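You operate a simulated robot arm through the tools that you are given. There is no shell and no other tool. Be economical: measure what you need, move in short steps, check, and stop when the job is done.

You run a simulated robot arm. Do the job below in one go: nothing can be reset, and whatever is moved stays where it is left.

TASK
Fetch the grey tray that says "27" from the top of the back counter and set it on top of the brown flat carton. Then stack the blue puck marked "42" from the top of the back counter on top of the blue puck that says "58". Then take the red master from the top of the back counter and leave it on top of the taped carton. Then close the top drawer of the grey chest. Then fetch the yellow meter and set it on the back corner of the plate table. Then take the steel roller on the top of the grey sensor bench and put it away on the top of the small table. Then fetch the teal box and set it on the belt 2. The order counts. Set down upright: red master, teal box.
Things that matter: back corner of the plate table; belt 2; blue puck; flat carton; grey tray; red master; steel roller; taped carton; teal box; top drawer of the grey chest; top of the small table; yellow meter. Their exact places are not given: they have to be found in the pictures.

Only the result counts: the job must be done as asked and must still hold three seconds after the hand-in. Knocking over, shifting, dropping, spilling or breaking anything else fails it.

THE ROBOT
A 6-joint arm with a two-finger gripper on a trunk, on a base that drives. Base frame: it is fixed to the floor where the robot stands at the start and does not move with it; the origin is under the middle of the robot, x ahead of it, y to its left, z up; the surface under the hand at the start is at about z = 0.97. Units: m, degrees, N and s.
With the tool pointing down near the work surface it reaches from about 0.38 to 0.84 m from the robot's upright axis, wherever it stands. Its first joint turns from -166.0 to 166.0 degrees. Places, roughly: back corner of the plate table (60x22 cm) [7.4, -8.7, 0.8]; belt 2 (159x22 cm) [4.62, -4.7, 1]; blue puck [0.5, 0.25, 1]; flat carton (34x24x11 cm) [0.9, -0.4, 1]; grey tray [0.75, 0, 1]; red master [0.5, 0.5, 1]; steel roller (4x4x14 cm) [4.7, -8, 0.9]; taped carton [0.75, 0.5, 1]; teal box (6x9x8 cm) [4.6, -7.2, 0.9]; top drawer of the grey chest [9.2, -9.7, 0.6]; top of the small table [7.2, -6.4, 0.8]; yellow meter [10.5, -9.75, 0.75]. Payload 1.66 kg.
The TCP is the grasp point between the finger pads, 0.016 m short of the fingertips. In the tool frame z runs along the fingers and y along their closing line. Largest opening 0.111 m; the body of the gripper starts 0.104 m behind the TCP.
Orientation is told as [roll, pitch, yaw] about the base's x, y, z axes, in that order, counted from this pose: with the fingers straight down and closing along the base's y, the tool's x points along the base's -x, its y along +y and its z along -z.

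THE INTERFACE
- The arm moves only by the tool move_arm. Its argument "motion" is a list of rows, each a list of 3 entries, a list of its own where there are three numbers: the opening, from 0 (shut) to 1 (fully open), then the shift along the base's x, y, z in m, then the turn, a rotation vector about the base's x, y, z in degrees. In form: [[gripper, [x, y, z], [rx, ry, rz]], ...]. A call has 1 to 12 rows; each row shifts and turns the commanded pose from where the row before left it. Rows are played at 5 a second. More than 0.05 m and 8.6 degrees between two rows, or a gripper value outside its range, and nothing of the call is played. A pose out of reach is approached as far as the arm can. The call stops where the force on the tool passes 40 N (or 10 N more than at its start, if that is more) or the arm is blocked; 0.2 s more then pass. Each finger halts on what it meets, pressing with about 25 N; the grip force reading is that of the motor and also rises with nothing between the fingers. The clock runs only during rows and for 0.2 s after the last one: add rows that do not move to give the fingers time. It gives the time, the measured TCP pose, the force on the tool (base axes), the opening and the grip force at its end, in the units of the frame above (readings bear some noise), with the torque about the TCP (base axes, N m) and any sound that the robot's microphone picked up.
- Cameras (640 x 400 px; columns grow to the right, rows downward): "scene" is now at [0.0546, 0.2008, 1.674]; the picture's right is [0.15, -0.99, 0.00], its down [-0.76, -0.12, -0.63] and it looks along [0.63, 0.10, -0.77] (base axes); focal length 249 px, centre (320, 200). "wrist" rides on the gripper at [0.07, 0.014, -0.143] in the tool frame; the picture's right is [-0.19, 0.98, 0.00], its down [-0.87, -0.17, -0.47] and it looks along [-0.46, -0.09, 0.88] (tool axes); focal length 230 px, centre (320, 200).
- grab_frame(camera): a new picture of that camera. No time passes.
- raise_lower(by): slides the trunk up (or, below 0, down) by that many m; the arm and the scene camera ride with it, the base frame stays. It gives what a move gives, with no picture.
- drive_base(legs): drives the robot by 1 to 6 legs, each [ahead, left, turn to the left] in m, m and degrees, along the robot's own axes; the way and the turn of a leg run together, so that a leg with both is an arc; at most 1.5 m and 180 degrees a leg. The arm and the cameras ride along, it lands a little off, and it stops where it bumps. It gives what a move gives.
- turn_head(pan, tilt): turns the head with the scene camera to pan (to the left, within 120 degrees either way) and tilt (down, from -29 to 69), counted from straight ahead of the robot. It gives what a move gives.
- pixel_to_xyz(camera, pixels): for up to 12 pixels [column, row] of the newest picture of that camera ("zoom" is the newest enlarged one), the place [x, y, z] in the base frame of the surface seen there, good to about 0.002 m. No time passes.
- zoom(camera, box): a new picture of the part [left, top, right, bottom] of that camera's present view, enlarged. No time passes.
- finish_job(): hands the job in; it is judged then, once.

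Go step by step. Measure first, check grasps and placings, and put right what went wrong. The budget is 131 turns and 132 pictures, counting those below and the enlarged ones. Unless the task says otherwise, let go and move clear before handing in, and close with one line.

The tools are called after "Emit:" as a command line: name --argument value ..., lists and objects as JSON in quotes. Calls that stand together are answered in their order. move_arm: Moves the arm, as the interface text tells. Its arguments: {"type":"object","properties":{"motion":{"type":"array","items":{"type":"array"}}},"required":["motion"]} The other tools are called the same way: raise_lower (by) slides the trunk up or down; drive_base (legs) drives the base; turn_head (pan, tilt) turns the head that bears the scene camera; grab_frame (camera) takes a picture; pixel_to_xyz (camera, pixels) gives the place of the surface under pixels of a picture; zoom (camera, box) takes an enlarged picture of a part of a camera's view; finish_job () hands the job in.

At the start:

```text
time_s: 0.0
eef_pos: [0.5118, 0.0714, 1.2628]
orientation: [0.0, 0.0, 0.0]
contact_force: [0.9, 0.8, -0.5]
wrist_torque: [0.0, 0.01, -0.01]
gripper_width: 0.1112
grasp_force: 0.0
trunk travel left (down, up): [-0.275, 0.315]
robot x, y, heading: [-0.0012, -0.0025, 0.1]
head pan, tilt: [8.7, 50.7]
```

scene: 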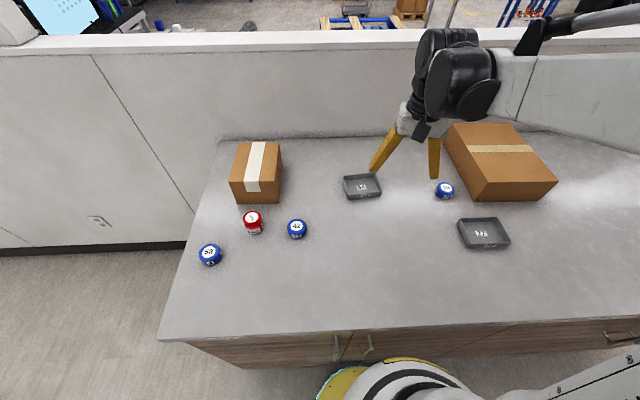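
wrist: 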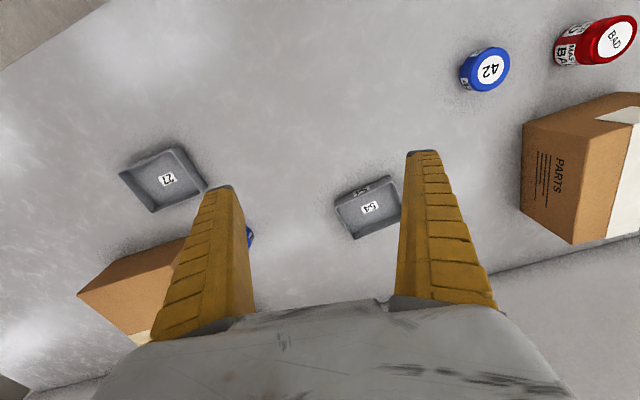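

The wrist picture shows the tray "27" at (165,180), which is scene (483,233), and puck "42" at wrist (487,70). I'll zoom to check the labels of the pucks and measure.

Emit:
zoom --camera "scene" --box '[180, 120, 380, 280]'

Emit:
zoom --camera "scene" --box '[400, 110, 600, 270]'

Emit:
pixel_to_xyz --camera "scene" --pixels '[[210, 250], [253, 216], [297, 225], [445, 186], [458, 222], [497, 218], [511, 245], [465, 248], [484, 237], [235, 164], [276, 162], [265, 150]]'

Emit:
pixel_to_xyz --camera "scene" --pixels '[[455, 130], [508, 127], [553, 180], [484, 187], [500, 150], [257, 165], [253, 200], [240, 180]]'

```text
2.50 times, centred on (280, 200) of scene
```

zoom: 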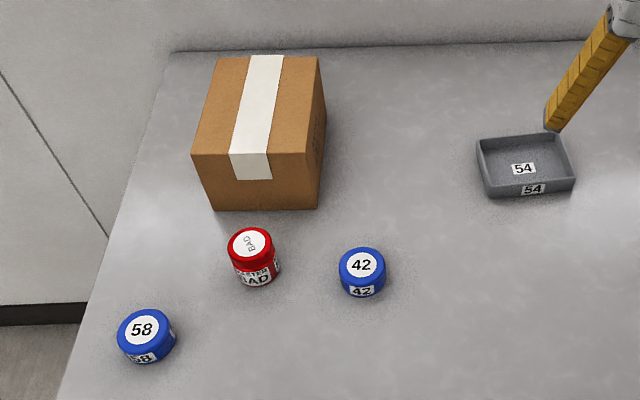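

```text
2.50 times, centred on (500, 190) of scene
```

zoom: 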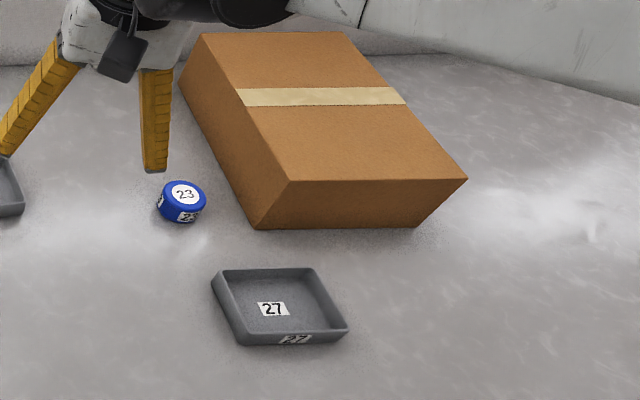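

```text
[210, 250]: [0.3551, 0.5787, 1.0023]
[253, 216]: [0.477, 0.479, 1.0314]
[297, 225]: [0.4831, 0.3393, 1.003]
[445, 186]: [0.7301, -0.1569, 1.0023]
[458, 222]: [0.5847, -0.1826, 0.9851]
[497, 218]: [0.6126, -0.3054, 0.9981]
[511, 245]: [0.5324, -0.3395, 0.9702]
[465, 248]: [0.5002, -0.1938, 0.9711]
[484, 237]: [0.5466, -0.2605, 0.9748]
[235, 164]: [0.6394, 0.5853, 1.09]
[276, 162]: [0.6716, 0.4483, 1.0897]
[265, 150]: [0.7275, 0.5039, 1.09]
```

```text
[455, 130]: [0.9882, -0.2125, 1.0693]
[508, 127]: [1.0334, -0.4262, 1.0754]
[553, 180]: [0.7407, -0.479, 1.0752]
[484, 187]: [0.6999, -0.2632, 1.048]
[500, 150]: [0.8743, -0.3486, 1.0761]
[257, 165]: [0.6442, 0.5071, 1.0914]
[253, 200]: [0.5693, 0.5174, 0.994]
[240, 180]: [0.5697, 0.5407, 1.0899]
```

Labels are confirmed: "27" is at scene (483,233), "42" at (297,225) and "58" at (210,250). Next I measure the tray's rim in detail.

Emit:
zoom --camera "scene" --box '[450, 205, 520, 261]'

Emit:
zoom --camera "wrist" --box '[110, 130, 230, 226]'

```text
7.14 times, centred on (485, 233) of scene
```

zoom: 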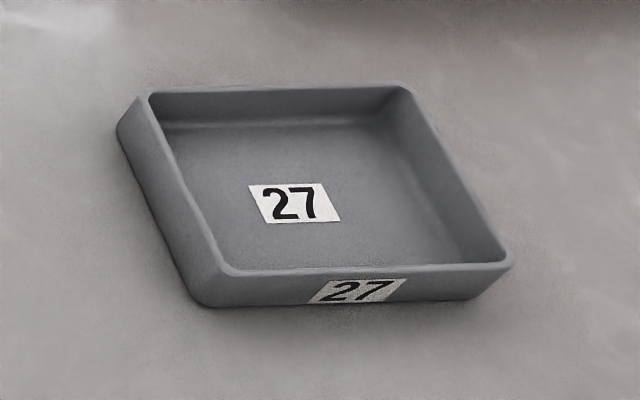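

```text
4.17 times, centred on (170, 178) of wrist
```

zoom: 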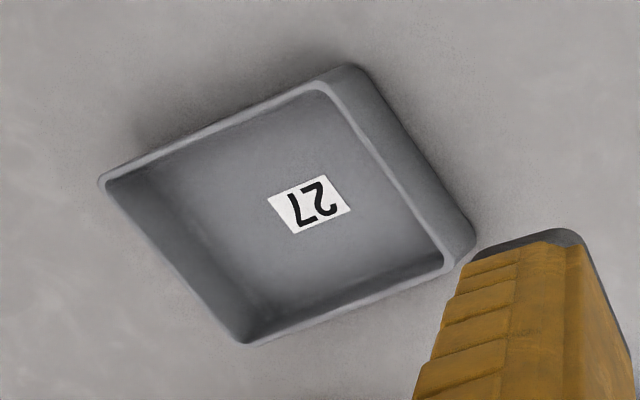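

Emit:
pixel_to_xyz --camera "zoom" --pixels '[[103, 183], [325, 83], [350, 80], [460, 252], [244, 340], [240, 330], [200, 130], [345, 305], [395, 170], [170, 265], [270, 220]]'

Emit:
pixel_to_xyz --camera "scene" --pixels '[[465, 214], [495, 214], [505, 233], [490, 235]]'

```text
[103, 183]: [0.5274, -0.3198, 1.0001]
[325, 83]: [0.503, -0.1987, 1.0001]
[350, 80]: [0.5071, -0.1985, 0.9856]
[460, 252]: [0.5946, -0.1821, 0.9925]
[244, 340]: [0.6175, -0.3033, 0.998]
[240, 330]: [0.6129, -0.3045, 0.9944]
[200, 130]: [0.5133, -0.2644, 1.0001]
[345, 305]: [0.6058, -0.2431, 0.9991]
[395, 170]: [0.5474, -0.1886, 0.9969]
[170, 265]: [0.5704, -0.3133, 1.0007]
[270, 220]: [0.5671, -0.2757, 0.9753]
```

```text
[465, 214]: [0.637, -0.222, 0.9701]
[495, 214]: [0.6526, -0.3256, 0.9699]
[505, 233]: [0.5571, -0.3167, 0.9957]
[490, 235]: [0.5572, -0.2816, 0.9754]
```

The tray rim corners are (0.527,-0.320), (0.503,-0.199), (0.593,-0.180) and (0.618,-0.303). That gives a centre of (0.560,-0.251), a 9 cm side along 11° and rim z 1.00. I'll move above it and turn by -79° so the fingers close across the short side.

Emit:
move_arm --motion '[[1, [0.0048, -0.0322, -0.012], [0, 0, -7.9]], [1, [0.0048, -0.0322, -0.012], [0, 0, -7.9]], [1, [0.0048, -0.0322, -0.012], [0, 0, -7.9]], [1, [0.0048, -0.0322, -0.012], [0, 0, -7.9]], [1, [0.0048, -0.0322, -0.012], [0, 0, -7.9]], [1, [0.0048, -0.0322, -0.012], [0, 0, -7.9]], [1, [0.0048, -0.0322, -0.012], [0, 0, -7.9]], [1, [0.0048, -0.0322, -0.012], [0, 0, -7.9]], [1, [0.0048, -0.0322, -0.012], [0, 0, -7.9]], [1, [0.0048, -0.0322, -0.012], [0, 0, -7.9]], [1, [0, 0, 0], [0, 0, 0]]]'

Emit:
grab_frame --camera "wrist"

```text
time_s: 2.4
eef_pos: [0.5592, -0.2493, 1.1441]
orientation: [0.0, 0.0, -79.1]
contact_force: [0.1, -0.1, 0.1]
wrist_torque: [-0.03, -0.01, -0.01]
gripper_width: 0.1108
grasp_force: 0.0
trunk travel left (down, up): [-0.275, 0.315]
robot x, y, heading: [0.0002, 0.0007, -0.1]
head pan, tilt: [8.7, 50.7]
```

```text
125 pictures are left
```

wrist: 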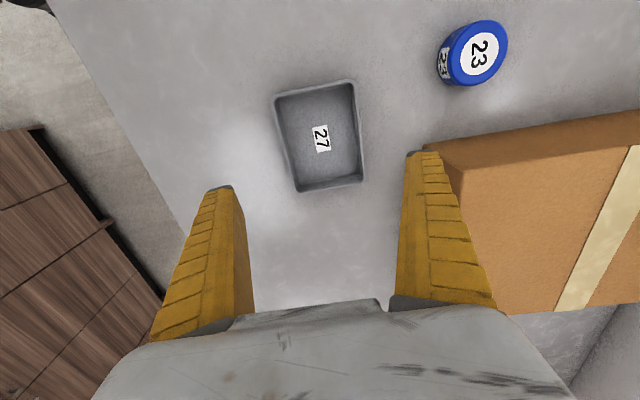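

The tray now sits between the fingers in the wrist view, and I re-measure its corners from here.

Emit:
pixel_to_xyz --camera "wrist" --pixels '[[277, 98], [352, 82], [361, 181], [300, 190], [287, 145], [357, 130], [320, 138]]'

```text
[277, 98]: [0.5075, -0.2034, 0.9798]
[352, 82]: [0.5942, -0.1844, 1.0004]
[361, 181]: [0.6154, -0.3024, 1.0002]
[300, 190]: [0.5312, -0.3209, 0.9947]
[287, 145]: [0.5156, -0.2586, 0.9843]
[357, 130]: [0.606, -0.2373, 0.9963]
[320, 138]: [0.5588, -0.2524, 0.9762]
```

The centre (0.561,-0.251) is confirmed, so I descend to 0.991 and close.

Emit:
move_arm --motion '[[1, [0.001, -0.001, -0.045], [0, 0, 0.5]], [1, [0, 0, -0.045], [0, 0, 0]], [1, [0, 0, -0.035], [0, 0, 0]], [1, [0, 0, -0.028], [0, 0, 0]], [1, [0, 0, 0], [0, 0, 0]], [0, [0, 0, 0], [0, 0, 0]], [0, [0, 0, 0], [0, 0, 0]], [0, [0, 0, 0], [0, 0, 0]]]'

```text
time_s: 4.2
eef_pos: [0.559, -0.2507, 0.9899]
orientation: [0.0, -0.1, -78.6]
contact_force: [-0.7, 0.1, 0.4]
wrist_torque: [-0.01, 0.0, 0.01]
gripper_width: 0.1008
grasp_force: 25.1
trunk travel left (down, up): [-0.275, 0.315]
robot x, y, heading: [-0.0016, -0.0001, 0.1]
head pan, tilt: [8.7, 50.7]
```

The width reads 0.101 m at 25 N, so the tray is gripped. I lift it, then shift the base right so the carton is comfortably within reach.

Emit:
move_arm --motion '[[0, [0, 0, 0.04], [0, 0, 0]], [0, [0, 0, 0.045], [0, 0, 0]], [0, [0, 0, 0.045], [0, 0, 0]], [0, [0, 0, 0.045], [0, 0, 0]], [0, [0, 0, 0.02], [0, 0, 0]]]'

Emit:
drive_base --legs '[[0, -0.25, 0]]'

Emit:
grab_frame --camera "scene"

```text
time_s: 5.4
eef_pos: [0.5584, -0.2528, 1.1843]
orientation: [0.0, -0.1, -78.6]
contact_force: [0.4, -1.0, -0.9]
wrist_torque: [-0.01, 0.03, 0.0]
gripper_width: 0.1006
grasp_force: 25.1
trunk travel left (down, up): [-0.275, 0.315]
robot x, y, heading: [0.0016, -0.0013, -0.1]
head pan, tilt: [8.7, 50.7]
```

```text
time_s: 7.2
eef_pos: [0.5591, -0.5045, 1.1828]
orientation: [0.0, 0.0, -78.4]
contact_force: [0.9, -0.1, 0.1]
wrist_torque: [0.04, 0.04, -0.03]
gripper_width: 0.101
grasp_force: 25.6
trunk travel left (down, up): [-0.275, 0.315]
robot x, y, heading: [-0.0048, -0.2487, 0.4]
head pan, tilt: [8.7, 50.7]
```

```text
124 pictures are left
```

scene: 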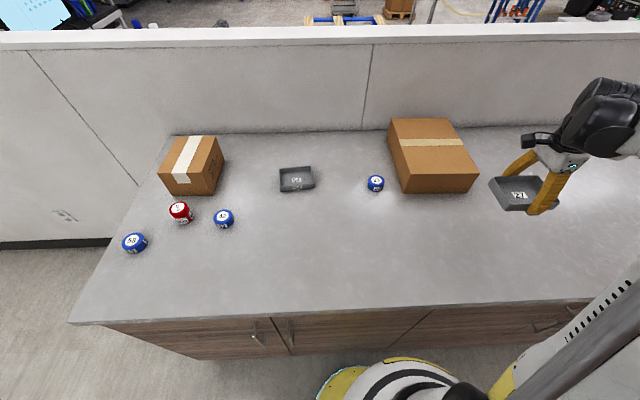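

The tray hangs level in the gripper. I measure the carton top corners in this picture.

Emit:
pixel_to_xyz --camera "scene" --pixels '[[391, 122], [444, 121], [475, 174], [408, 176], [430, 160]]'

```text
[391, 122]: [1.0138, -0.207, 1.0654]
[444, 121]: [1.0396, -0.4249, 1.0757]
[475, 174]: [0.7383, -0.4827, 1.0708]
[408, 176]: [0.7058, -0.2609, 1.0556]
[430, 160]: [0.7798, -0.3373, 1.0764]
```

Carton top z is 1.0765 and its centre is about (0.873,-0.344). I'll set the tray down at (0.80,-0.357), first moving over at height.

Emit:
move_arm --motion '[[0, [0.0301, 0.0184, 0], [0, 0, 0]], [0, [0.0301, 0.0184, 0], [0, 0, 0]], [0, [0.0301, 0.0184, 0], [0, 0, 0]], [0, [0.0301, 0.0184, 0], [0, 0, 0]], [0, [0.0301, 0.0184, 0], [0, 0, 0]], [0, [0.0301, 0.0184, 0], [0, 0, 0]], [0, [0.0301, 0.0184, 0], [0, 0, 0]], [0, [0.0301, 0.0184, 0], [0, 0, 0]], [0, [0, 0, -0.04], [0, 0, 0]], [0, [0, 0, -0.025], [0, 0, 0]], [0, [0, 0, 0], [0, 0, 0]]]'

```text
time_s: 9.6
eef_pos: [0.7992, -0.3574, 1.1208]
orientation: [0.0, 0.0, -78.4]
contact_force: [-0.1, -0.3, -0.6]
wrist_torque: [0.01, 0.01, -0.01]
gripper_width: 0.1008
grasp_force: 25.0
trunk travel left (down, up): [-0.275, 0.315]
robot x, y, heading: [-0.0003, -0.2515, 0.4]
head pan, tilt: [8.7, 50.7]
```

I'm in place 2.4 cm above contact, so I lower slowly, release and rise.

Emit:
move_arm --motion '[[0, [0, 0, -0.015], [0, 0, 0]], [0, [0, 0, -0.007], [0, 0, 0]], [0, [0, 0, -0.002], [0, 0, 0]], [0, [0, 0, 0], [0, 0, 0]], [1, [0, 0, 0], [0, 0, 0]], [1, [0, 0, 0], [0, 0, 0]], [1, [0, 0, 0.03], [0, 0, 0]], [1, [0, 0, 0.04], [0, 0, 0]], [1, [0, 0, 0.04], [0, 0, 0]], [1, [0, 0, 0.02], [0, 0, 0]]]'

Emit:
grab_frame --camera "wrist"

```text
time_s: 11.8
eef_pos: [0.7976, -0.3548, 1.2261]
orientation: [0.0, 0.0, -78.4]
contact_force: [0.3, 1.0, 0.1]
wrist_torque: [0.03, -0.01, -0.05]
gripper_width: 0.1112
grasp_force: 0.1
trunk travel left (down, up): [-0.275, 0.315]
robot x, y, heading: [0.0028, -0.2552, 0.1]
head pan, tilt: [8.7, 50.7]
```

```text
123 pictures are left
```

wrist: 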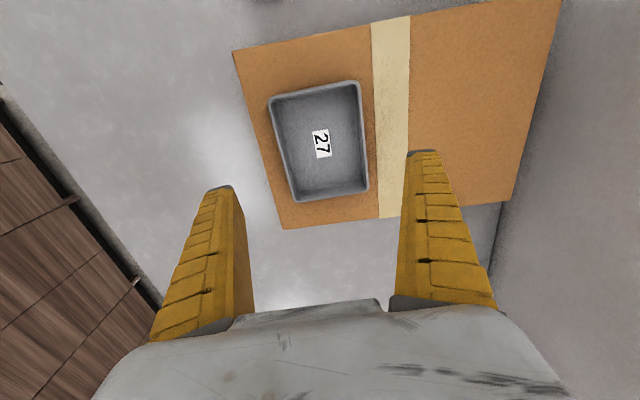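

The tray sits flat and fully on the carton. I retract the arm, turn it back and drive 0.5 m left.

Emit:
move_arm --motion '[[1, [-0.029, 0.017, 0.003], [0, 0, 7.84]], [1, [-0.029, 0.017, 0.003], [0, 0, 7.84]], [1, [-0.029, 0.017, 0.003], [0, 0, 7.84]], [1, [-0.029, 0.017, 0.003], [0, 0, 7.84]], [1, [-0.029, 0.017, 0.003], [0, 0, 7.84]], [1, [-0.029, 0.017, 0.003], [0, 0, 7.84]], [1, [-0.029, 0.017, 0.003], [0, 0, 7.84]], [1, [-0.029, 0.017, 0.003], [0, 0, 7.84]], [1, [-0.029, 0.017, 0.003], [0, 0, 7.84]], [1, [-0.029, 0.017, 0.003], [0, 0, 7.84]]]'

Emit:
drive_base --legs '[[0, 0.5, 0]]'

Emit:
grab_frame --camera "scene"

Emit:
grab_frame --camera "wrist"

```text
time_s: 14.0
eef_pos: [0.5083, -0.1837, 1.2553]
orientation: [-0.1, 0.0, 0.1]
contact_force: [-1.1, 0.4, 0.9]
wrist_torque: [-0.01, -0.01, 0.0]
gripper_width: 0.1108
grasp_force: 0.0
trunk travel left (down, up): [-0.275, 0.315]
robot x, y, heading: [0.0023, -0.2533, -0.0]
head pan, tilt: [8.7, 50.7]
```

```text
time_s: 17.0
eef_pos: [0.4749, 0.3105, 1.2533]
orientation: [0.0, 0.0, 0.9]
contact_force: [0.8, -0.9, 0.0]
wrist_torque: [0.01, 0.0, -0.05]
gripper_width: 0.111
grasp_force: 0.0
trunk travel left (down, up): [-0.275, 0.315]
robot x, y, heading: [-0.0349, 0.2366, 1.0]
head pan, tilt: [8.7, 50.7]
stopped in leg 1: the robot was blocked; the commanded pose is now the measured one
```

```text
122 pictures are left
```

scene: 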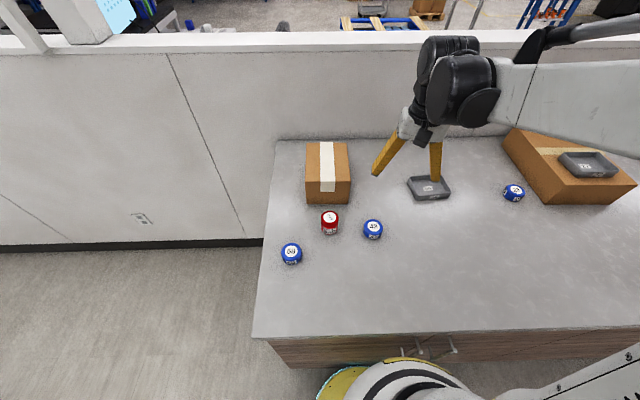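

```text
121 pictures are left
```

wrist: 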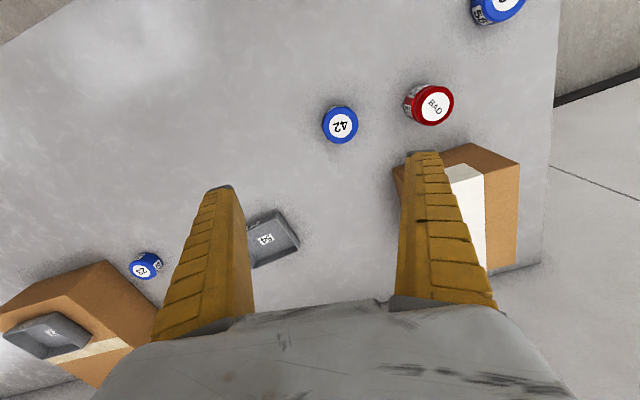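

The base was blocked at y=0.237, which is close enough, and nothing on the counter moved. I measure puck 42 at wrist (340,125), the red master, and puck 58 at scene (291,252).

Emit:
zoom --camera "scene" --box '[260, 190, 400, 278]'

Emit:
pixel_to_xyz --camera "wrist" --pixels '[[343, 126], [328, 124], [358, 126], [343, 112], [343, 141], [435, 104], [418, 104], [453, 104], [435, 88], [435, 121]]'

```text
4.55 times, centred on (330, 234) of scene
```

zoom: 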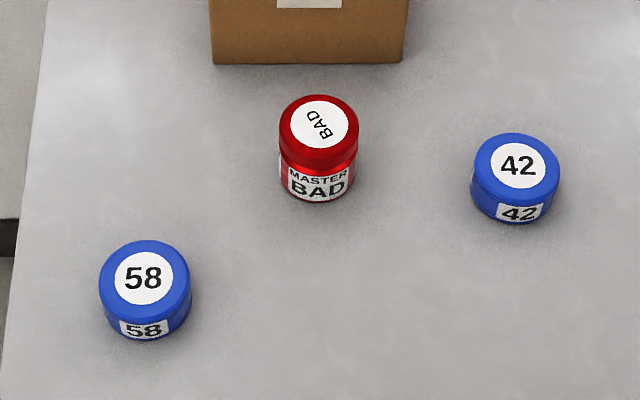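

```text
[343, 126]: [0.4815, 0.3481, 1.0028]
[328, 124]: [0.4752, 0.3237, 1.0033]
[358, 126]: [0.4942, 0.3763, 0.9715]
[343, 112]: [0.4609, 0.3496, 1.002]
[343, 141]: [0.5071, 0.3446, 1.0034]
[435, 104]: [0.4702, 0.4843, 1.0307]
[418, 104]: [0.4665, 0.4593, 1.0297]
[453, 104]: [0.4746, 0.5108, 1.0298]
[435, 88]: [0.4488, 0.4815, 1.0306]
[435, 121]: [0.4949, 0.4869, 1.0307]
```

Emit:
pixel_to_xyz --camera "zoom" --pixels '[[108, 275], [190, 282], [145, 246], [145, 308], [517, 164], [479, 164], [555, 166], [517, 137], [515, 196], [318, 125], [284, 125], [354, 125]]'

```text
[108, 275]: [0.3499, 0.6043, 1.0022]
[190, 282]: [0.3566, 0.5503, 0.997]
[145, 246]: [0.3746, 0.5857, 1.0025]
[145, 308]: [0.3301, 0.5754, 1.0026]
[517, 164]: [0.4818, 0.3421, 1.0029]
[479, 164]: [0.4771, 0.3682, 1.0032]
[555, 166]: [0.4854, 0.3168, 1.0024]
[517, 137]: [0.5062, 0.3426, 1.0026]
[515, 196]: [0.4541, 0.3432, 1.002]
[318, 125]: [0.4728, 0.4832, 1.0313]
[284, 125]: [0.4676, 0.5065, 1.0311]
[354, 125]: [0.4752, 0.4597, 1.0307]
```

Puck 42 is centred at (0.481,0.342), puck 58 at (0.352,0.579) and the red master at (0.472,0.483); the puck tops are at 1.0025. I go down on puck 42.

Emit:
move_arm --motion '[[1, [0.006, 0.0315, -0.03], [0, 0, 0]], [1, [0, 0, -0.048], [0, 0, 0]], [1, [0, 0, -0.048], [0, 0, 0]], [1, [0, 0, -0.048], [0, 0, 0]], [1, [0, 0, -0.048], [0, 0, 0]], [1, [0, 0, -0.038], [0, 0, 0]], [1, [0, 0, 0], [0, 0, 0]], [0, [0, 0, 0], [0, 0, 0]], [0, [0, 0, 0], [0, 0, 0]], [0, [0, 0, 0], [0, 0, 0]]]'

```text
time_s: 19.2
eef_pos: [0.4817, 0.3426, 0.9936]
orientation: [0.0, -0.1, 0.9]
contact_force: [0.0, -0.5, 0.5]
wrist_torque: [-0.01, -0.04, -0.03]
gripper_width: 0.0561
grasp_force: 24.9
trunk travel left (down, up): [-0.275, 0.315]
robot x, y, heading: [-0.033, 0.233, 1.0]
head pan, tilt: [8.7, 50.7]
```

Puck 42 is held (0.056 m). I lift it and carry it over puck 58.

Emit:
move_arm --motion '[[0, [0, 0, 0.045], [0, 0, 0]], [0, [0, 0, 0.045], [0, 0, 0]], [0, [0, 0, 0.035], [0, 0, 0]], [0, [-0.0216, 0.0394, 0], [0, 0, 0]], [0, [-0.0216, 0.0394, 0], [0, 0, 0]], [0, [-0.0216, 0.0394, 0], [0, 0, 0]], [0, [-0.0216, 0.0394, 0], [0, 0, 0]], [0, [-0.0216, 0.0394, 0], [0, 0, 0]], [0, [-0.0216, 0.0394, 0], [0, 0, 0]], [0, [0, 0, 0], [0, 0, 0]]]'

Emit:
grab_frame --camera "wrist"

Emit:
zoom --camera "scene" --box '[230, 170, 390, 270]'

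```text
time_s: 21.4
eef_pos: [0.3486, 0.5774, 1.1193]
orientation: [0.0, 0.0, 0.8]
contact_force: [-0.4, 0.3, -1.0]
wrist_torque: [0.01, 0.0, 0.02]
gripper_width: 0.0558
grasp_force: 24.9
trunk travel left (down, up): [-0.275, 0.315]
robot x, y, heading: [-0.0349, 0.2371, 1.0]
head pan, tilt: [8.7, 50.7]
```

```text
119 pictures are left
```

wrist: 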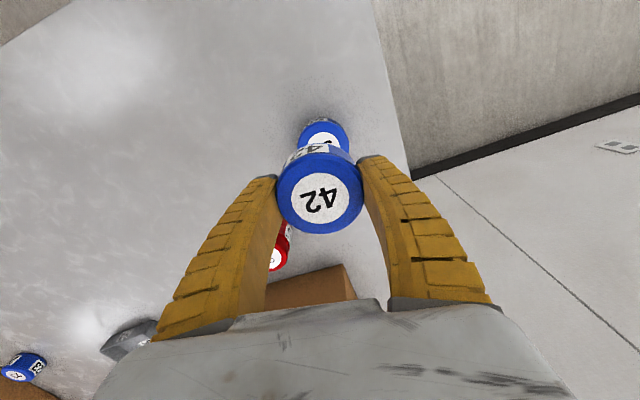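

```text
4.00 times, centred on (310, 220) of scene
```

zoom: 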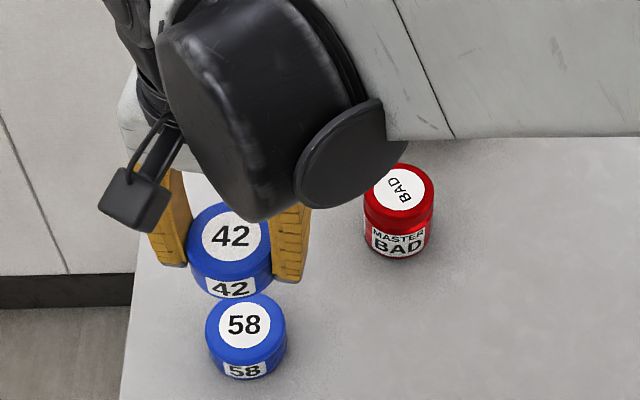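

Puck 42 hangs over puck 58. I check both positions in this zoom, with the 58 top at (244,325) and the 42 top at (230,237).

Emit:
pixel_to_xyz --camera "zoom" --pixels '[[210, 326], [282, 326], [246, 355], [230, 237], [195, 240], [266, 240], [232, 272], [230, 208]]'

```text
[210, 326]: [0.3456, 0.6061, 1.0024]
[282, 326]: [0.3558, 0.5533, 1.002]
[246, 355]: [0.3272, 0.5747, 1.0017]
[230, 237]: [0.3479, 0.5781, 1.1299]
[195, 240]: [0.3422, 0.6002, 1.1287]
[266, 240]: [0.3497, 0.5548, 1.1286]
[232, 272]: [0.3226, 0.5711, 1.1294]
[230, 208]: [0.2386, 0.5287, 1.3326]
```

The offset is about (+0.003,+0.001). I correct it, lower to 1.027, release and rise.

Emit:
move_arm --motion '[[0, [0.003, 0.001, -0.02], [0, 0, 0]], [0, [0, 0, -0.04], [0, 0, 0]], [0, [0, 0, -0.022], [0, 0, 0]], [0, [0, 0, -0.008], [0, 0, 0]], [0, [0, 0, -0.002], [0, 0, 0]], [0, [0, 0, 0], [0, 0, 0]], [0.8, [0, 0, 0], [0, 0, 0]], [0.8, [0, 0, 0], [0, 0, 0]], [0.8, [0, 0, 0.02], [0, 0, 0]], [0.8, [0, 0, 0.04], [0, 0, 0]], [0.8, [0, 0, 0.04], [0, 0, 0]], [0.8, [0, 0, 0.04], [0, 0, 0]]]'

Emit:
zoom --camera "scene" --box '[230, 170, 390, 270]'

Emit:
grab_frame --camera "wrist"

```text
time_s: 24.0
eef_pos: [0.3521, 0.5784, 1.1675]
orientation: [0.0, 0.0, 0.8]
contact_force: [-0.3, -0.3, 0.6]
wrist_torque: [0.03, -0.03, 0.02]
gripper_width: 0.0897
grasp_force: 0.8
trunk travel left (down, up): [-0.275, 0.315]
robot x, y, heading: [-0.033, 0.2348, 1.0]
head pan, tilt: [8.7, 50.7]
```

```text
4.00 times, centred on (310, 220) of scene
```

zoom: 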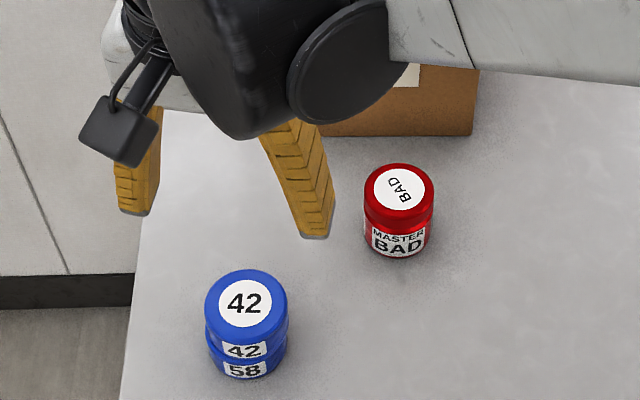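

```text
116 pictures are left
```

wrist: 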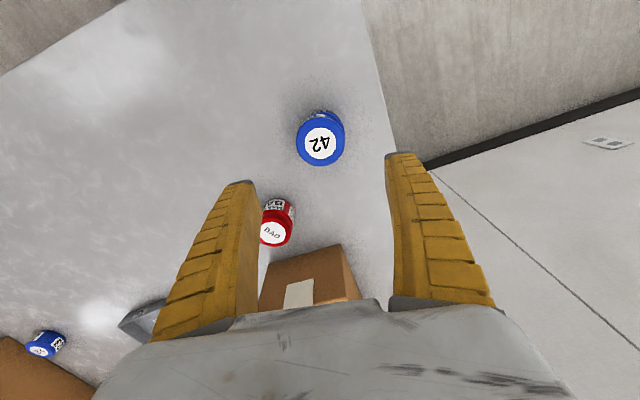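

The stack is neat. Next is the red master at (0.472,0.483), top 1.031: I move over it and go down with a full opening.

Emit:
move_arm --motion '[[0.9, [0.03, -0.024, 0.01], [0, 0, 0]], [0.9, [0.03, -0.024, 0], [0, 0, 0]], [0.9, [0.03, -0.024, 0], [0, 0, 0]], [0.9, [0.0305, -0.0235, 0], [0, 0, 0]], [0.9, [0, 0, -0.045], [0, 0, 0]], [0.9, [0, 0, -0.045], [0, 0, 0]], [0.9, [0, 0, -0.045], [0, 0, 0]], [0.9, [0, 0, -0.036], [0, 0, 0]], [0.9, [0, 0, 0], [0, 0, 0]], [0, [0, 0, 0], [0, 0, 0]], [0, [0, 0, 0], [0, 0, 0]], [0, [0, 0, 0], [0, 0, 0]]]'

Emit:
grab_frame --camera "wrist"

Emit:
pixel_to_xyz --camera "scene" --pixels '[[308, 144], [346, 143], [350, 179], [306, 180], [327, 160]]'

```text
time_s: 26.6
eef_pos: [0.4743, 0.4856, 1.0066]
orientation: [0.0, 0.0, 0.9]
contact_force: [-0.7, -2.0, 4.8]
wrist_torque: [0.03, -0.13, -0.04]
gripper_width: 0.0514
grasp_force: 25.4
trunk travel left (down, up): [-0.275, 0.315]
robot x, y, heading: [-0.0344, 0.2388, 1.2]
head pan, tilt: [8.7, 50.7]
```

```text
115 pictures are left
```

wrist: 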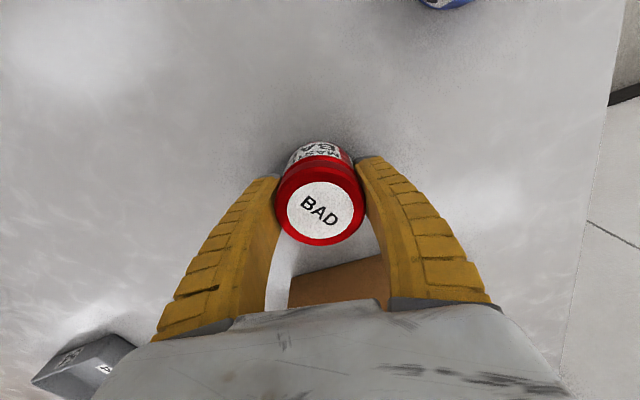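

```text
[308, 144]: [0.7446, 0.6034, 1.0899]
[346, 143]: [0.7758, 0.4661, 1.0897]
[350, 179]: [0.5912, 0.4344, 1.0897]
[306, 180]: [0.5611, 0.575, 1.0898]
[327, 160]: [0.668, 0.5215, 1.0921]
```

The red master is held (0.051 m). The carton top is at 1.09, centred at (0.668,0.519), so I lift and move over it.

Emit:
move_arm --motion '[[0, [0, 0, 0.045], [0, 0, 0]], [0, [0, 0, 0.045], [0, 0, 0]], [0, [0, 0, 0.045], [0, 0, 0]], [0, [0, 0, 0.045], [0, 0, 0]], [0, [0.0388, 0.0067, 0], [0, 0, 0]], [0, [0.0388, 0.0067, 0], [0, 0, 0]], [0, [0.0388, 0.0067, 0], [0, 0, 0]], [0, [0.0388, 0.0067, 0], [0, 0, 0]], [0, [0.0388, 0.0067, 0], [0, 0, 0]], [0, [0, 0, 0], [0, 0, 0]]]'

Emit:
grab_frame --camera "wrist"

```text
time_s: 28.8
eef_pos: [0.6667, 0.5168, 1.1895]
orientation: [0.0, 0.1, 0.8]
contact_force: [0.0, 1.0, -2.7]
wrist_torque: [0.01, -0.01, 0.01]
gripper_width: 0.0509
grasp_force: 24.9
trunk travel left (down, up): [-0.275, 0.315]
robot x, y, heading: [-0.0309, 0.2343, 1.1]
head pan, tilt: [8.7, 50.7]
```

```text
114 pictures are left
```

wrist: 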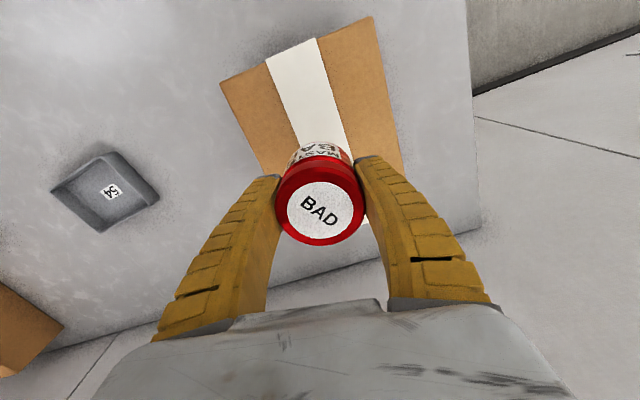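

I'm over the carton, so I lower 6 cm gently, release and rise.

Emit:
move_arm --motion '[[0, [0, 0, -0.035], [0, 0, 0]], [0, [0, 0, -0.018], [0, 0, 0]], [0, [0, 0, -0.006], [0, 0, 0]], [0, [0, 0, -0.0015], [0, 0, 0]], [0, [0, 0, 0], [0, 0, 0]], [0.8, [0, 0, 0], [0, 0, 0]], [0.8, [0, 0, 0], [0, 0, 0]], [0.8, [0, 0, 0.03], [0, 0, 0]], [0.8, [0, 0, 0.04], [0, 0, 0]], [0.8, [0, 0, 0.04], [0, 0, 0]], [0.8, [-0.03, 0, 0.02], [0, 0, 0]], [0.8, [-0.04, -0.02, 0], [0, 0, 0]]]'

Emit:
grab_frame --camera "wrist"

Emit:
grab_frame --camera "scene"

```text
time_s: 31.4
eef_pos: [0.597, 0.4974, 1.2545]
orientation: [0.0, -0.1, 0.9]
contact_force: [0.5, 0.0, 0.1]
wrist_torque: [0.03, -0.03, 0.0]
gripper_width: 0.0899
grasp_force: 0.6
trunk travel left (down, up): [-0.275, 0.315]
robot x, y, heading: [-0.0312, 0.2334, 1.1]
head pan, tilt: [8.7, 50.7]
```

```text
113 pictures are left
```

wrist: 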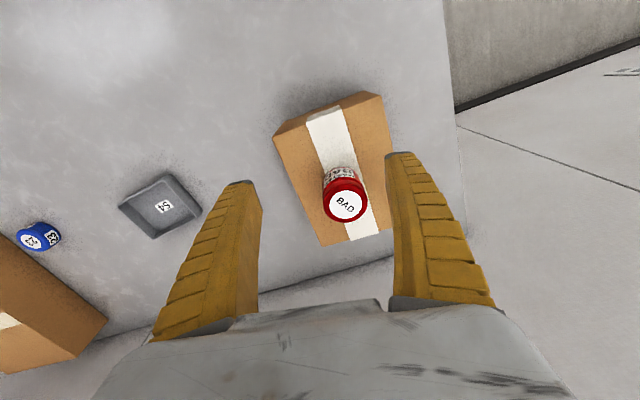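

```text
112 pictures are left
```

scene: 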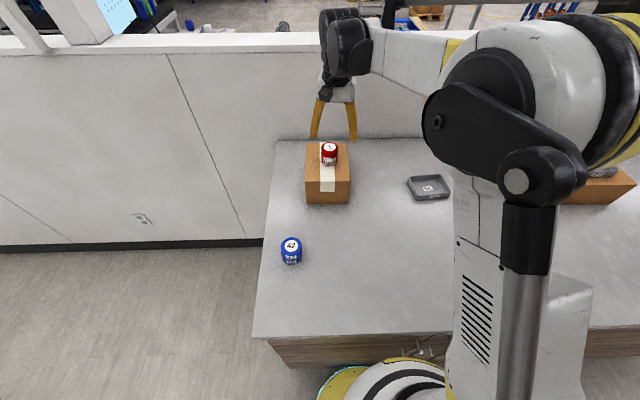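

The red master stands upright on the taped carton. I tuck the arm in, back off from the counter and look around.

Emit:
move_arm --motion '[[0.5, [-0.03, -0.035, 0], [0, 0, 0]], [0.5, [-0.03, -0.035, 0], [0, 0, 0]], [0.5, [-0.03, -0.035, 0], [0, 0, 0]], [0.5, [-0.03, -0.035, 0], [0, 0, 0]], [0.5, [-0.03, -0.035, 0], [0, 0, 0]], [0.5, [-0.03, -0.035, 0], [0, 0, 0]], [0.5, [0, -0.03, 0], [0, 0, 0]]]'

Emit:
drive_base --legs '[[-0.5, 0, 0]]'

Emit:
turn_head --pan -45 --tilt 15

Emit:
grab_frame --camera "scene"

Emit:
turn_head --pan -110 --tilt 15

Emit:
grab_frame --camera "scene"

Emit:
turn_head --pan 60 --tilt 15

Emit:
grab_frame --camera "scene"

```text
time_s: 33.0
eef_pos: [0.4179, 0.2556, 1.2563]
orientation: [0.0, 0.0, 0.9]
contact_force: [0.4, -0.7, 0.5]
wrist_torque: [0.01, 0.05, 0.03]
gripper_width: 0.0577
grasp_force: 1.6
trunk travel left (down, up): [-0.275, 0.315]
robot x, y, heading: [-0.0308, 0.2393, 1.1]
head pan, tilt: [8.7, 50.7]
```

```text
time_s: 36.0
eef_pos: [-0.0812, 0.2449, 1.2575]
orientation: [0.0, 0.1, 0.2]
contact_force: [-0.3, 1.1, 0.4]
wrist_torque: [0.03, 0.01, -0.03]
gripper_width: 0.0578
grasp_force: 2.2
trunk travel left (down, up): [-0.275, 0.315]
robot x, y, heading: [-0.5339, 0.2305, 0.3]
head pan, tilt: [8.7, 50.7]
```

```text
time_s: 37.2
eef_pos: [-0.0818, 0.2466, 1.2561]
orientation: [0.0, 0.0, 0.2]
contact_force: [0.5, 0.4, -0.4]
wrist_torque: [-0.03, -0.03, -0.02]
gripper_width: 0.0575
grasp_force: 1.3
trunk travel left (down, up): [-0.275, 0.315]
robot x, y, heading: [-0.533, 0.2253, 0.7]
head pan, tilt: [-45.0, 15.0]
```

```text
111 pictures are left
```

scene: 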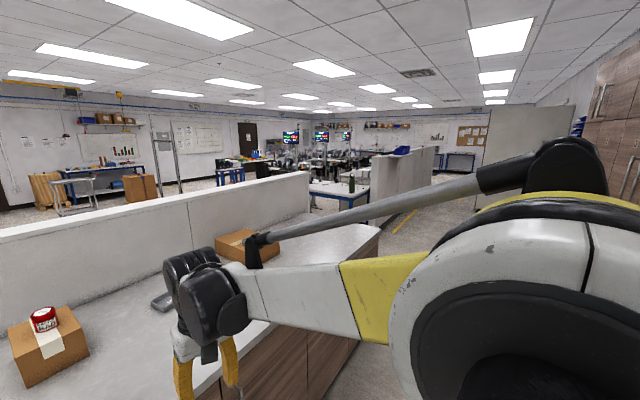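

```text
time_s: 38.6
eef_pos: [-0.0824, 0.245, 1.2575]
orientation: [0.0, -0.1, 0.2]
contact_force: [-0.9, -0.6, -0.3]
wrist_torque: [-0.01, -0.01, -0.04]
gripper_width: 0.0576
grasp_force: 1.5
trunk travel left (down, up): [-0.275, 0.315]
robot x, y, heading: [-0.5308, 0.2318, 0.3]
head pan, tilt: [-110.0, 15.0]
```

```text
110 pictures are left
```

scene: 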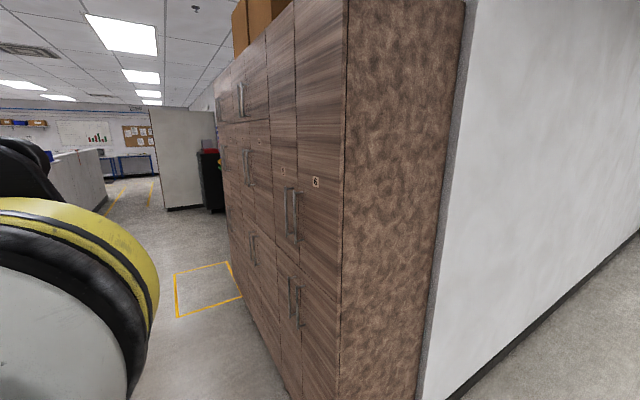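

```text
time_s: 41.2
eef_pos: [-0.0817, 0.2455, 1.2558]
orientation: [0.0, -0.1, 0.3]
contact_force: [-0.6, -0.6, 0.1]
wrist_torque: [-0.02, 0.0, 0.0]
gripper_width: 0.0575
grasp_force: 1.2
trunk travel left (down, up): [-0.275, 0.315]
robot x, y, heading: [-0.5309, 0.2291, 0.5]
head pan, tilt: [60.0, 15.0]
```

```text
109 pictures are left
```

scene: 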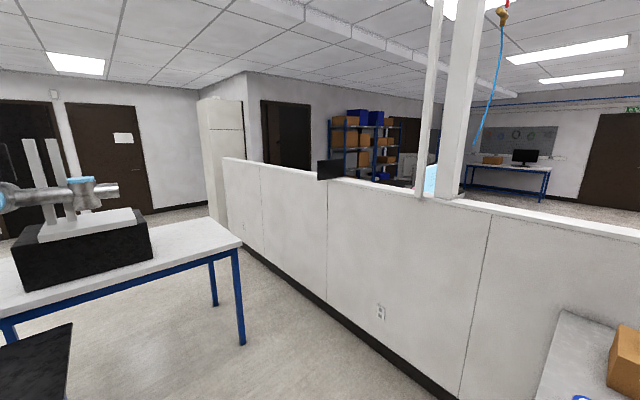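

A corridor runs to the right, between the counter and the wooden cabinets. I look along it and measure.

Emit:
turn_head --pan -85 --tilt 25

Emit:
grab_frame --camera "scene"

Emit:
pixel_to_xyz --camera "scene" --pixels '[[400, 200], [500, 300], [330, 150], [290, 150], [250, 160], [200, 140], [420, 330], [340, 250], [230, 200], [380, 130], [300, 120], [180, 180]]'

```text
time_s: 43.5
eef_pos: [-0.0816, 0.2445, 1.257]
orientation: [0.1, 0.1, 0.2]
contact_force: [-0.3, -0.4, -0.1]
wrist_torque: [0.03, 0.02, 0.05]
gripper_width: 0.0578
grasp_force: 1.7
trunk travel left (down, up): [-0.275, 0.315]
robot x, y, heading: [-0.5349, 0.2294, 0.3]
head pan, tilt: [-85.0, 25.0]
```

```text
108 pictures are left
```

scene: 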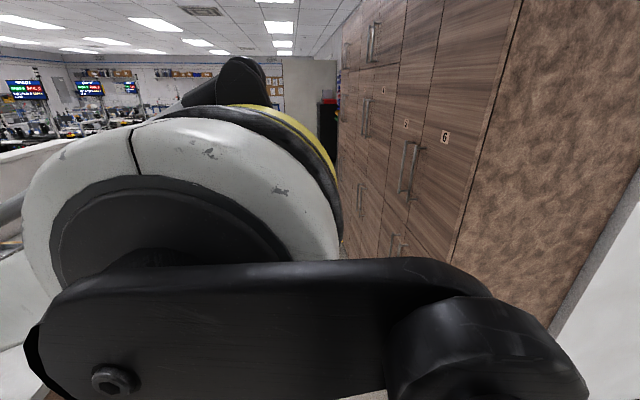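

```text
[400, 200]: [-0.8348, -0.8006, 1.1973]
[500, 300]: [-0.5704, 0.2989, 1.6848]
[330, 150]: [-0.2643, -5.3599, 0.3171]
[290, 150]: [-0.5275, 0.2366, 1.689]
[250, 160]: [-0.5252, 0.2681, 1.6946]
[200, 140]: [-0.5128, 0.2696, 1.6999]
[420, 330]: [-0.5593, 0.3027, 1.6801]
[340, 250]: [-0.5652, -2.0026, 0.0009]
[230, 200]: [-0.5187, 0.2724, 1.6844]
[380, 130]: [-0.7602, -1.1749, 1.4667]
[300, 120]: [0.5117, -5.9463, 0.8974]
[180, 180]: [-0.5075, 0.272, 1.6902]
```

The cabinet face is at about x=-0.8 and the counter is at about x=0.3. I turn right 90°, shift to the middle of the corridor and look ahead.

Emit:
drive_base --legs '[[0, 0, -90], [0, 0.2, 0]]'

Emit:
turn_head --pan 15 --tilt 18

Emit:
grab_frame --camera "scene"

```text
time_s: 48.8
eef_pos: [-0.3113, -0.2174, 1.2558]
orientation: [-0.1, 0.0, -88.9]
contact_force: [1.0, -1.2, -0.8]
wrist_torque: [0.0, 0.06, 0.01]
gripper_width: 0.0576
grasp_force: 1.2
trunk travel left (down, up): [-0.275, 0.315]
robot x, y, heading: [-0.3359, 0.2328, -88.7]
head pan, tilt: [-85.0, 25.0]
```

```text
time_s: 50.6
eef_pos: [-0.3125, -0.2179, 1.2562]
orientation: [0.1, -0.1, -89.0]
contact_force: [-0.9, -0.2, -0.1]
wrist_torque: [-0.02, 0.0, -0.03]
gripper_width: 0.0577
grasp_force: 1.2
trunk travel left (down, up): [-0.275, 0.315]
robot x, y, heading: [-0.3375, 0.2319, -88.9]
head pan, tilt: [15.0, 18.0]
```

```text
107 pictures are left
```

scene: 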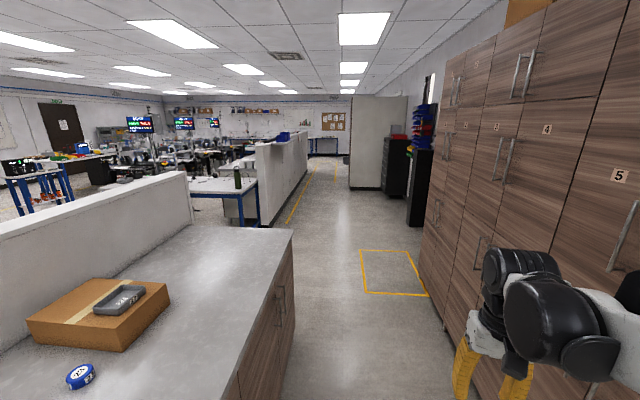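

Emit:
pixel_to_xyz --camera "scene" --pixels '[[293, 240], [280, 400], [192, 180], [262, 222], [240, 220], [390, 258], [352, 188], [340, 165], [325, 160], [300, 148], [330, 300], [430, 240]]'

Emit:
zoom --camera "scene" --box '[100, 90, 420, 240]'

```text
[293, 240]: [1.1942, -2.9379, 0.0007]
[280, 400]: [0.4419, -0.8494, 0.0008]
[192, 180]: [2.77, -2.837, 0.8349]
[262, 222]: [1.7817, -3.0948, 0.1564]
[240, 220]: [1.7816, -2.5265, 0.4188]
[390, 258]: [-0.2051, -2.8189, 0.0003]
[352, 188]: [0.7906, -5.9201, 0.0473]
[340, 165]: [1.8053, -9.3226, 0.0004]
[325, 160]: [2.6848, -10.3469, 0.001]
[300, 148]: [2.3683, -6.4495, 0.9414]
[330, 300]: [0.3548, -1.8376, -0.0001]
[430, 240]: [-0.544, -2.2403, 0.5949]
```

```text
2.00 times, centred on (260, 165) of scene
```

zoom: 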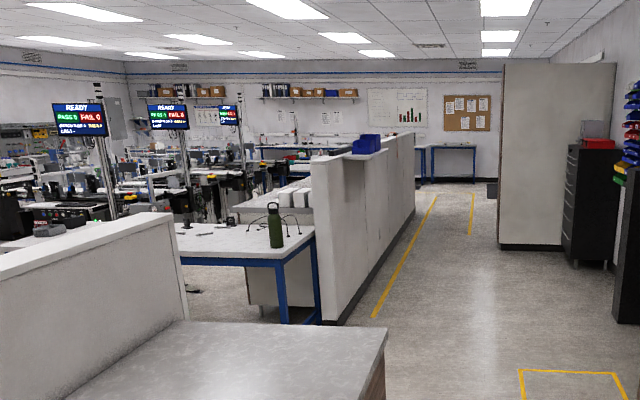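

The corridor leads down along -y, with a wall panel at x≈0.8 on the right from y=-5.9 and a partition at x≈1.8 on the left. I drive 2.5 m ahead and look again.

Emit:
drive_base --legs '[[1.5, 0, 0], [0.8, 0, 0]]'

Emit:
turn_head --pan 25 --tilt 18

Emit:
grab_frame --camera "scene"

Emit:
pixel_to_xyz --camera "scene" --pixels '[[100, 200], [150, 250], [200, 200], [200, 240], [230, 200], [260, 180], [280, 220], [320, 220], [360, 220], [400, 220], [300, 170], [320, 170]]'

```text
time_s: 62.0
eef_pos: [-0.2826, -2.5488, 1.2572]
orientation: [0.1, 0.1, -89.9]
contact_force: [0.1, -0.4, -1.0]
wrist_torque: [0.01, 0.01, -0.02]
gripper_width: 0.0573
grasp_force: 0.8
trunk travel left (down, up): [-0.275, 0.315]
robot x, y, heading: [-0.2952, -2.0931, -89.7]
head pan, tilt: [15.0, 18.0]
```

```text
time_s: 62.8
eef_pos: [-0.284, -2.5465, 1.2565]
orientation: [0.0, 0.0, -90.0]
contact_force: [-0.3, 0.6, 0.5]
wrist_torque: [-0.02, 0.04, -0.02]
gripper_width: 0.0576
grasp_force: 1.6
trunk travel left (down, up): [-0.275, 0.315]
robot x, y, heading: [-0.2964, -2.0921, -90.2]
head pan, tilt: [25.0, 18.0]
```

```text
105 pictures are left
```

scene: 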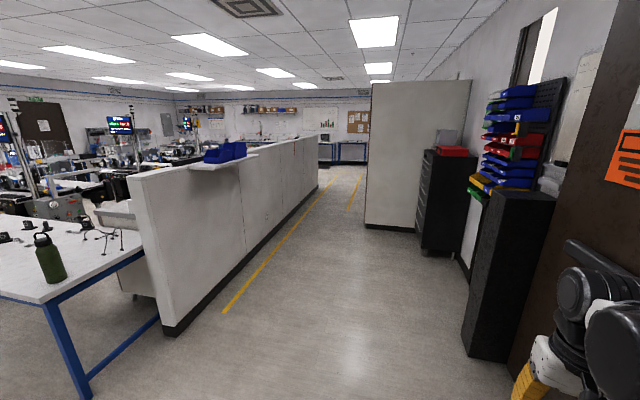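

```text
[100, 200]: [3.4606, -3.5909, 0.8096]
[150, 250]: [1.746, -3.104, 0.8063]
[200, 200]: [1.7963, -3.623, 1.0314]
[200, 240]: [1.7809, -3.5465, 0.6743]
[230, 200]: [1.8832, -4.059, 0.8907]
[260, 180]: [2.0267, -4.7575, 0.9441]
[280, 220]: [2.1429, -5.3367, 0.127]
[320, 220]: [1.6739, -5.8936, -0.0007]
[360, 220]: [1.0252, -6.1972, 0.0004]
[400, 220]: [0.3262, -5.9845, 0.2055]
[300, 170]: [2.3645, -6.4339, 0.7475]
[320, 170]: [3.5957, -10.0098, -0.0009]
```

The partition runs from (1.78,-3.1) to about (2.4,-6.7), so the corridor heads about -80°. I drive through it.

Emit:
drive_base --legs '[[0, 0, 30], [1.5, 0, 0], [1.4, 0, 0], [0, 0, -20], [1.5, 0, 0], [1.5, 0, 0]]'

Emit:
turn_head --pan 50 --tilt 18

Emit:
grab_frame --camera "scene"

Emit:
pixel_to_xyz --camera "scene" --pixels '[[100, 200], [150, 250], [200, 200], [200, 240], [230, 200], [260, 180], [280, 220], [320, 220], [360, 220], [400, 220], [300, 170], [320, 170]]'

```text
time_s: 93.5
eef_pos: [1.876, -7.9906, 1.256]
orientation: [0.0, -0.1, -79.0]
contact_force: [-0.5, 0.0, -0.4]
wrist_torque: [0.04, -0.01, 0.0]
gripper_width: 0.0573
grasp_force: 1.1
trunk travel left (down, up): [-0.275, 0.315]
robot x, y, heading: [1.7736, -7.5482, -78.9]
head pan, tilt: [25.0, 18.0]
```

```text
time_s: 94.4
eef_pos: [1.8743, -7.9901, 1.2569]
orientation: [0.1, 0.0, -78.9]
contact_force: [-0.1, -0.7, 0.1]
wrist_torque: [-0.03, -0.01, 0.02]
gripper_width: 0.0578
grasp_force: 1.4
trunk travel left (down, up): [-0.275, 0.315]
robot x, y, heading: [1.7773, -7.5479, -78.7]
head pan, tilt: [50.0, 18.0]
```

```text
104 pictures are left
```

scene: 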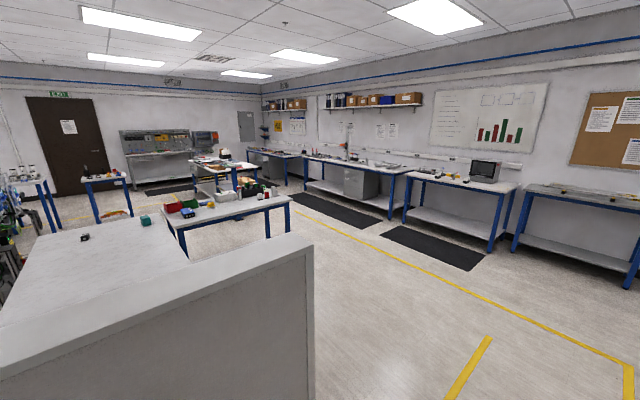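

```text
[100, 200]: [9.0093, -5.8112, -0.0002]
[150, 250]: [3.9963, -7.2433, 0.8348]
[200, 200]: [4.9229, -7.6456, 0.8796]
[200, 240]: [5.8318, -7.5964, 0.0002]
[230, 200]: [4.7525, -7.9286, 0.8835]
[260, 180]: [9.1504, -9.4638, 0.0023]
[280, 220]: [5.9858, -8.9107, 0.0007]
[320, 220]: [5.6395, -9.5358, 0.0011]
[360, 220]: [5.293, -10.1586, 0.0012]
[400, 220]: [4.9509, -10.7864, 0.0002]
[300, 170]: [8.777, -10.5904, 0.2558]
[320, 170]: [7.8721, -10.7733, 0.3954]
```

The floor beyond the partition end is open: the grey sensor bench is near (4.8,-7.9) and the aisle is at y≈-9.3. I drive round the partition into the aisle.

Emit:
drive_base --legs '[[1.5, 0, 0], [0, 0, 73], [1.5, 0, 0], [1.0, 0, 0]]'

Emit:
turn_head --pan 0 --tilt 15

Emit:
grab_frame --camera "scene"

Emit:
turn_head --pan 60 --tilt 25

Emit:
grab_frame --camera "scene"

```text
time_s: 116.8
eef_pos: [5.0232, -9.2286, 1.2562]
orientation: [0.0, -0.1, -4.1]
contact_force: [0.8, 0.2, -0.9]
wrist_torque: [0.0, 0.04, -0.02]
gripper_width: 0.0578
grasp_force: 1.8
trunk travel left (down, up): [-0.275, 0.315]
robot x, y, heading: [4.5718, -9.2119, -3.9]
head pan, tilt: [50.0, 18.0]
```

```text
time_s: 118.0
eef_pos: [5.0228, -9.2284, 1.2574]
orientation: [0.0, 0.0, -4.2]
contact_force: [0.6, 0.7, 0.0]
wrist_torque: [0.01, 0.0, 0.0]
gripper_width: 0.0578
grasp_force: 1.8
trunk travel left (down, up): [-0.275, 0.315]
robot x, y, heading: [4.5703, -9.2065, -4.1]
head pan, tilt: [0.0, 15.0]
```

```text
103 pictures are left
```

scene: 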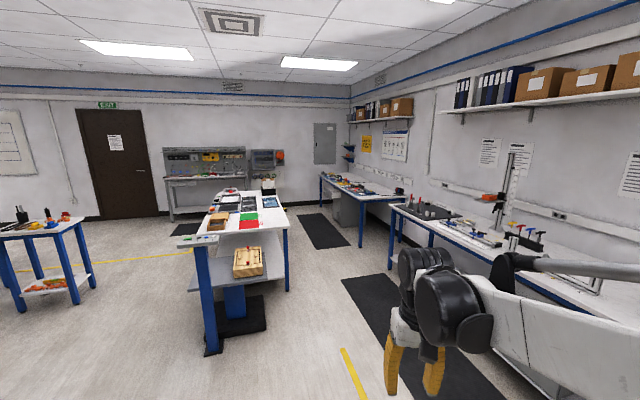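

```text
time_s: 119.3
eef_pos: [5.0233, -9.2291, 1.2566]
orientation: [0.0, 0.0, -4.1]
contact_force: [-0.1, 0.1, -0.2]
wrist_torque: [-0.01, -0.04, -0.01]
gripper_width: 0.0575
grasp_force: 1.5
trunk travel left (down, up): [-0.275, 0.315]
robot x, y, heading: [4.5715, -9.2089, -4.1]
head pan, tilt: [60.0, 25.0]
```

```text
102 pictures are left
```

scene: 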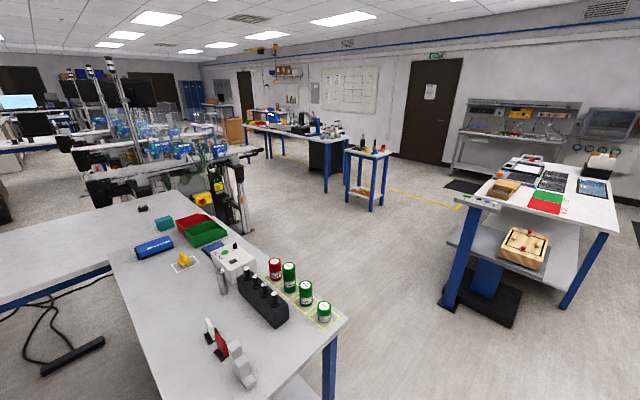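

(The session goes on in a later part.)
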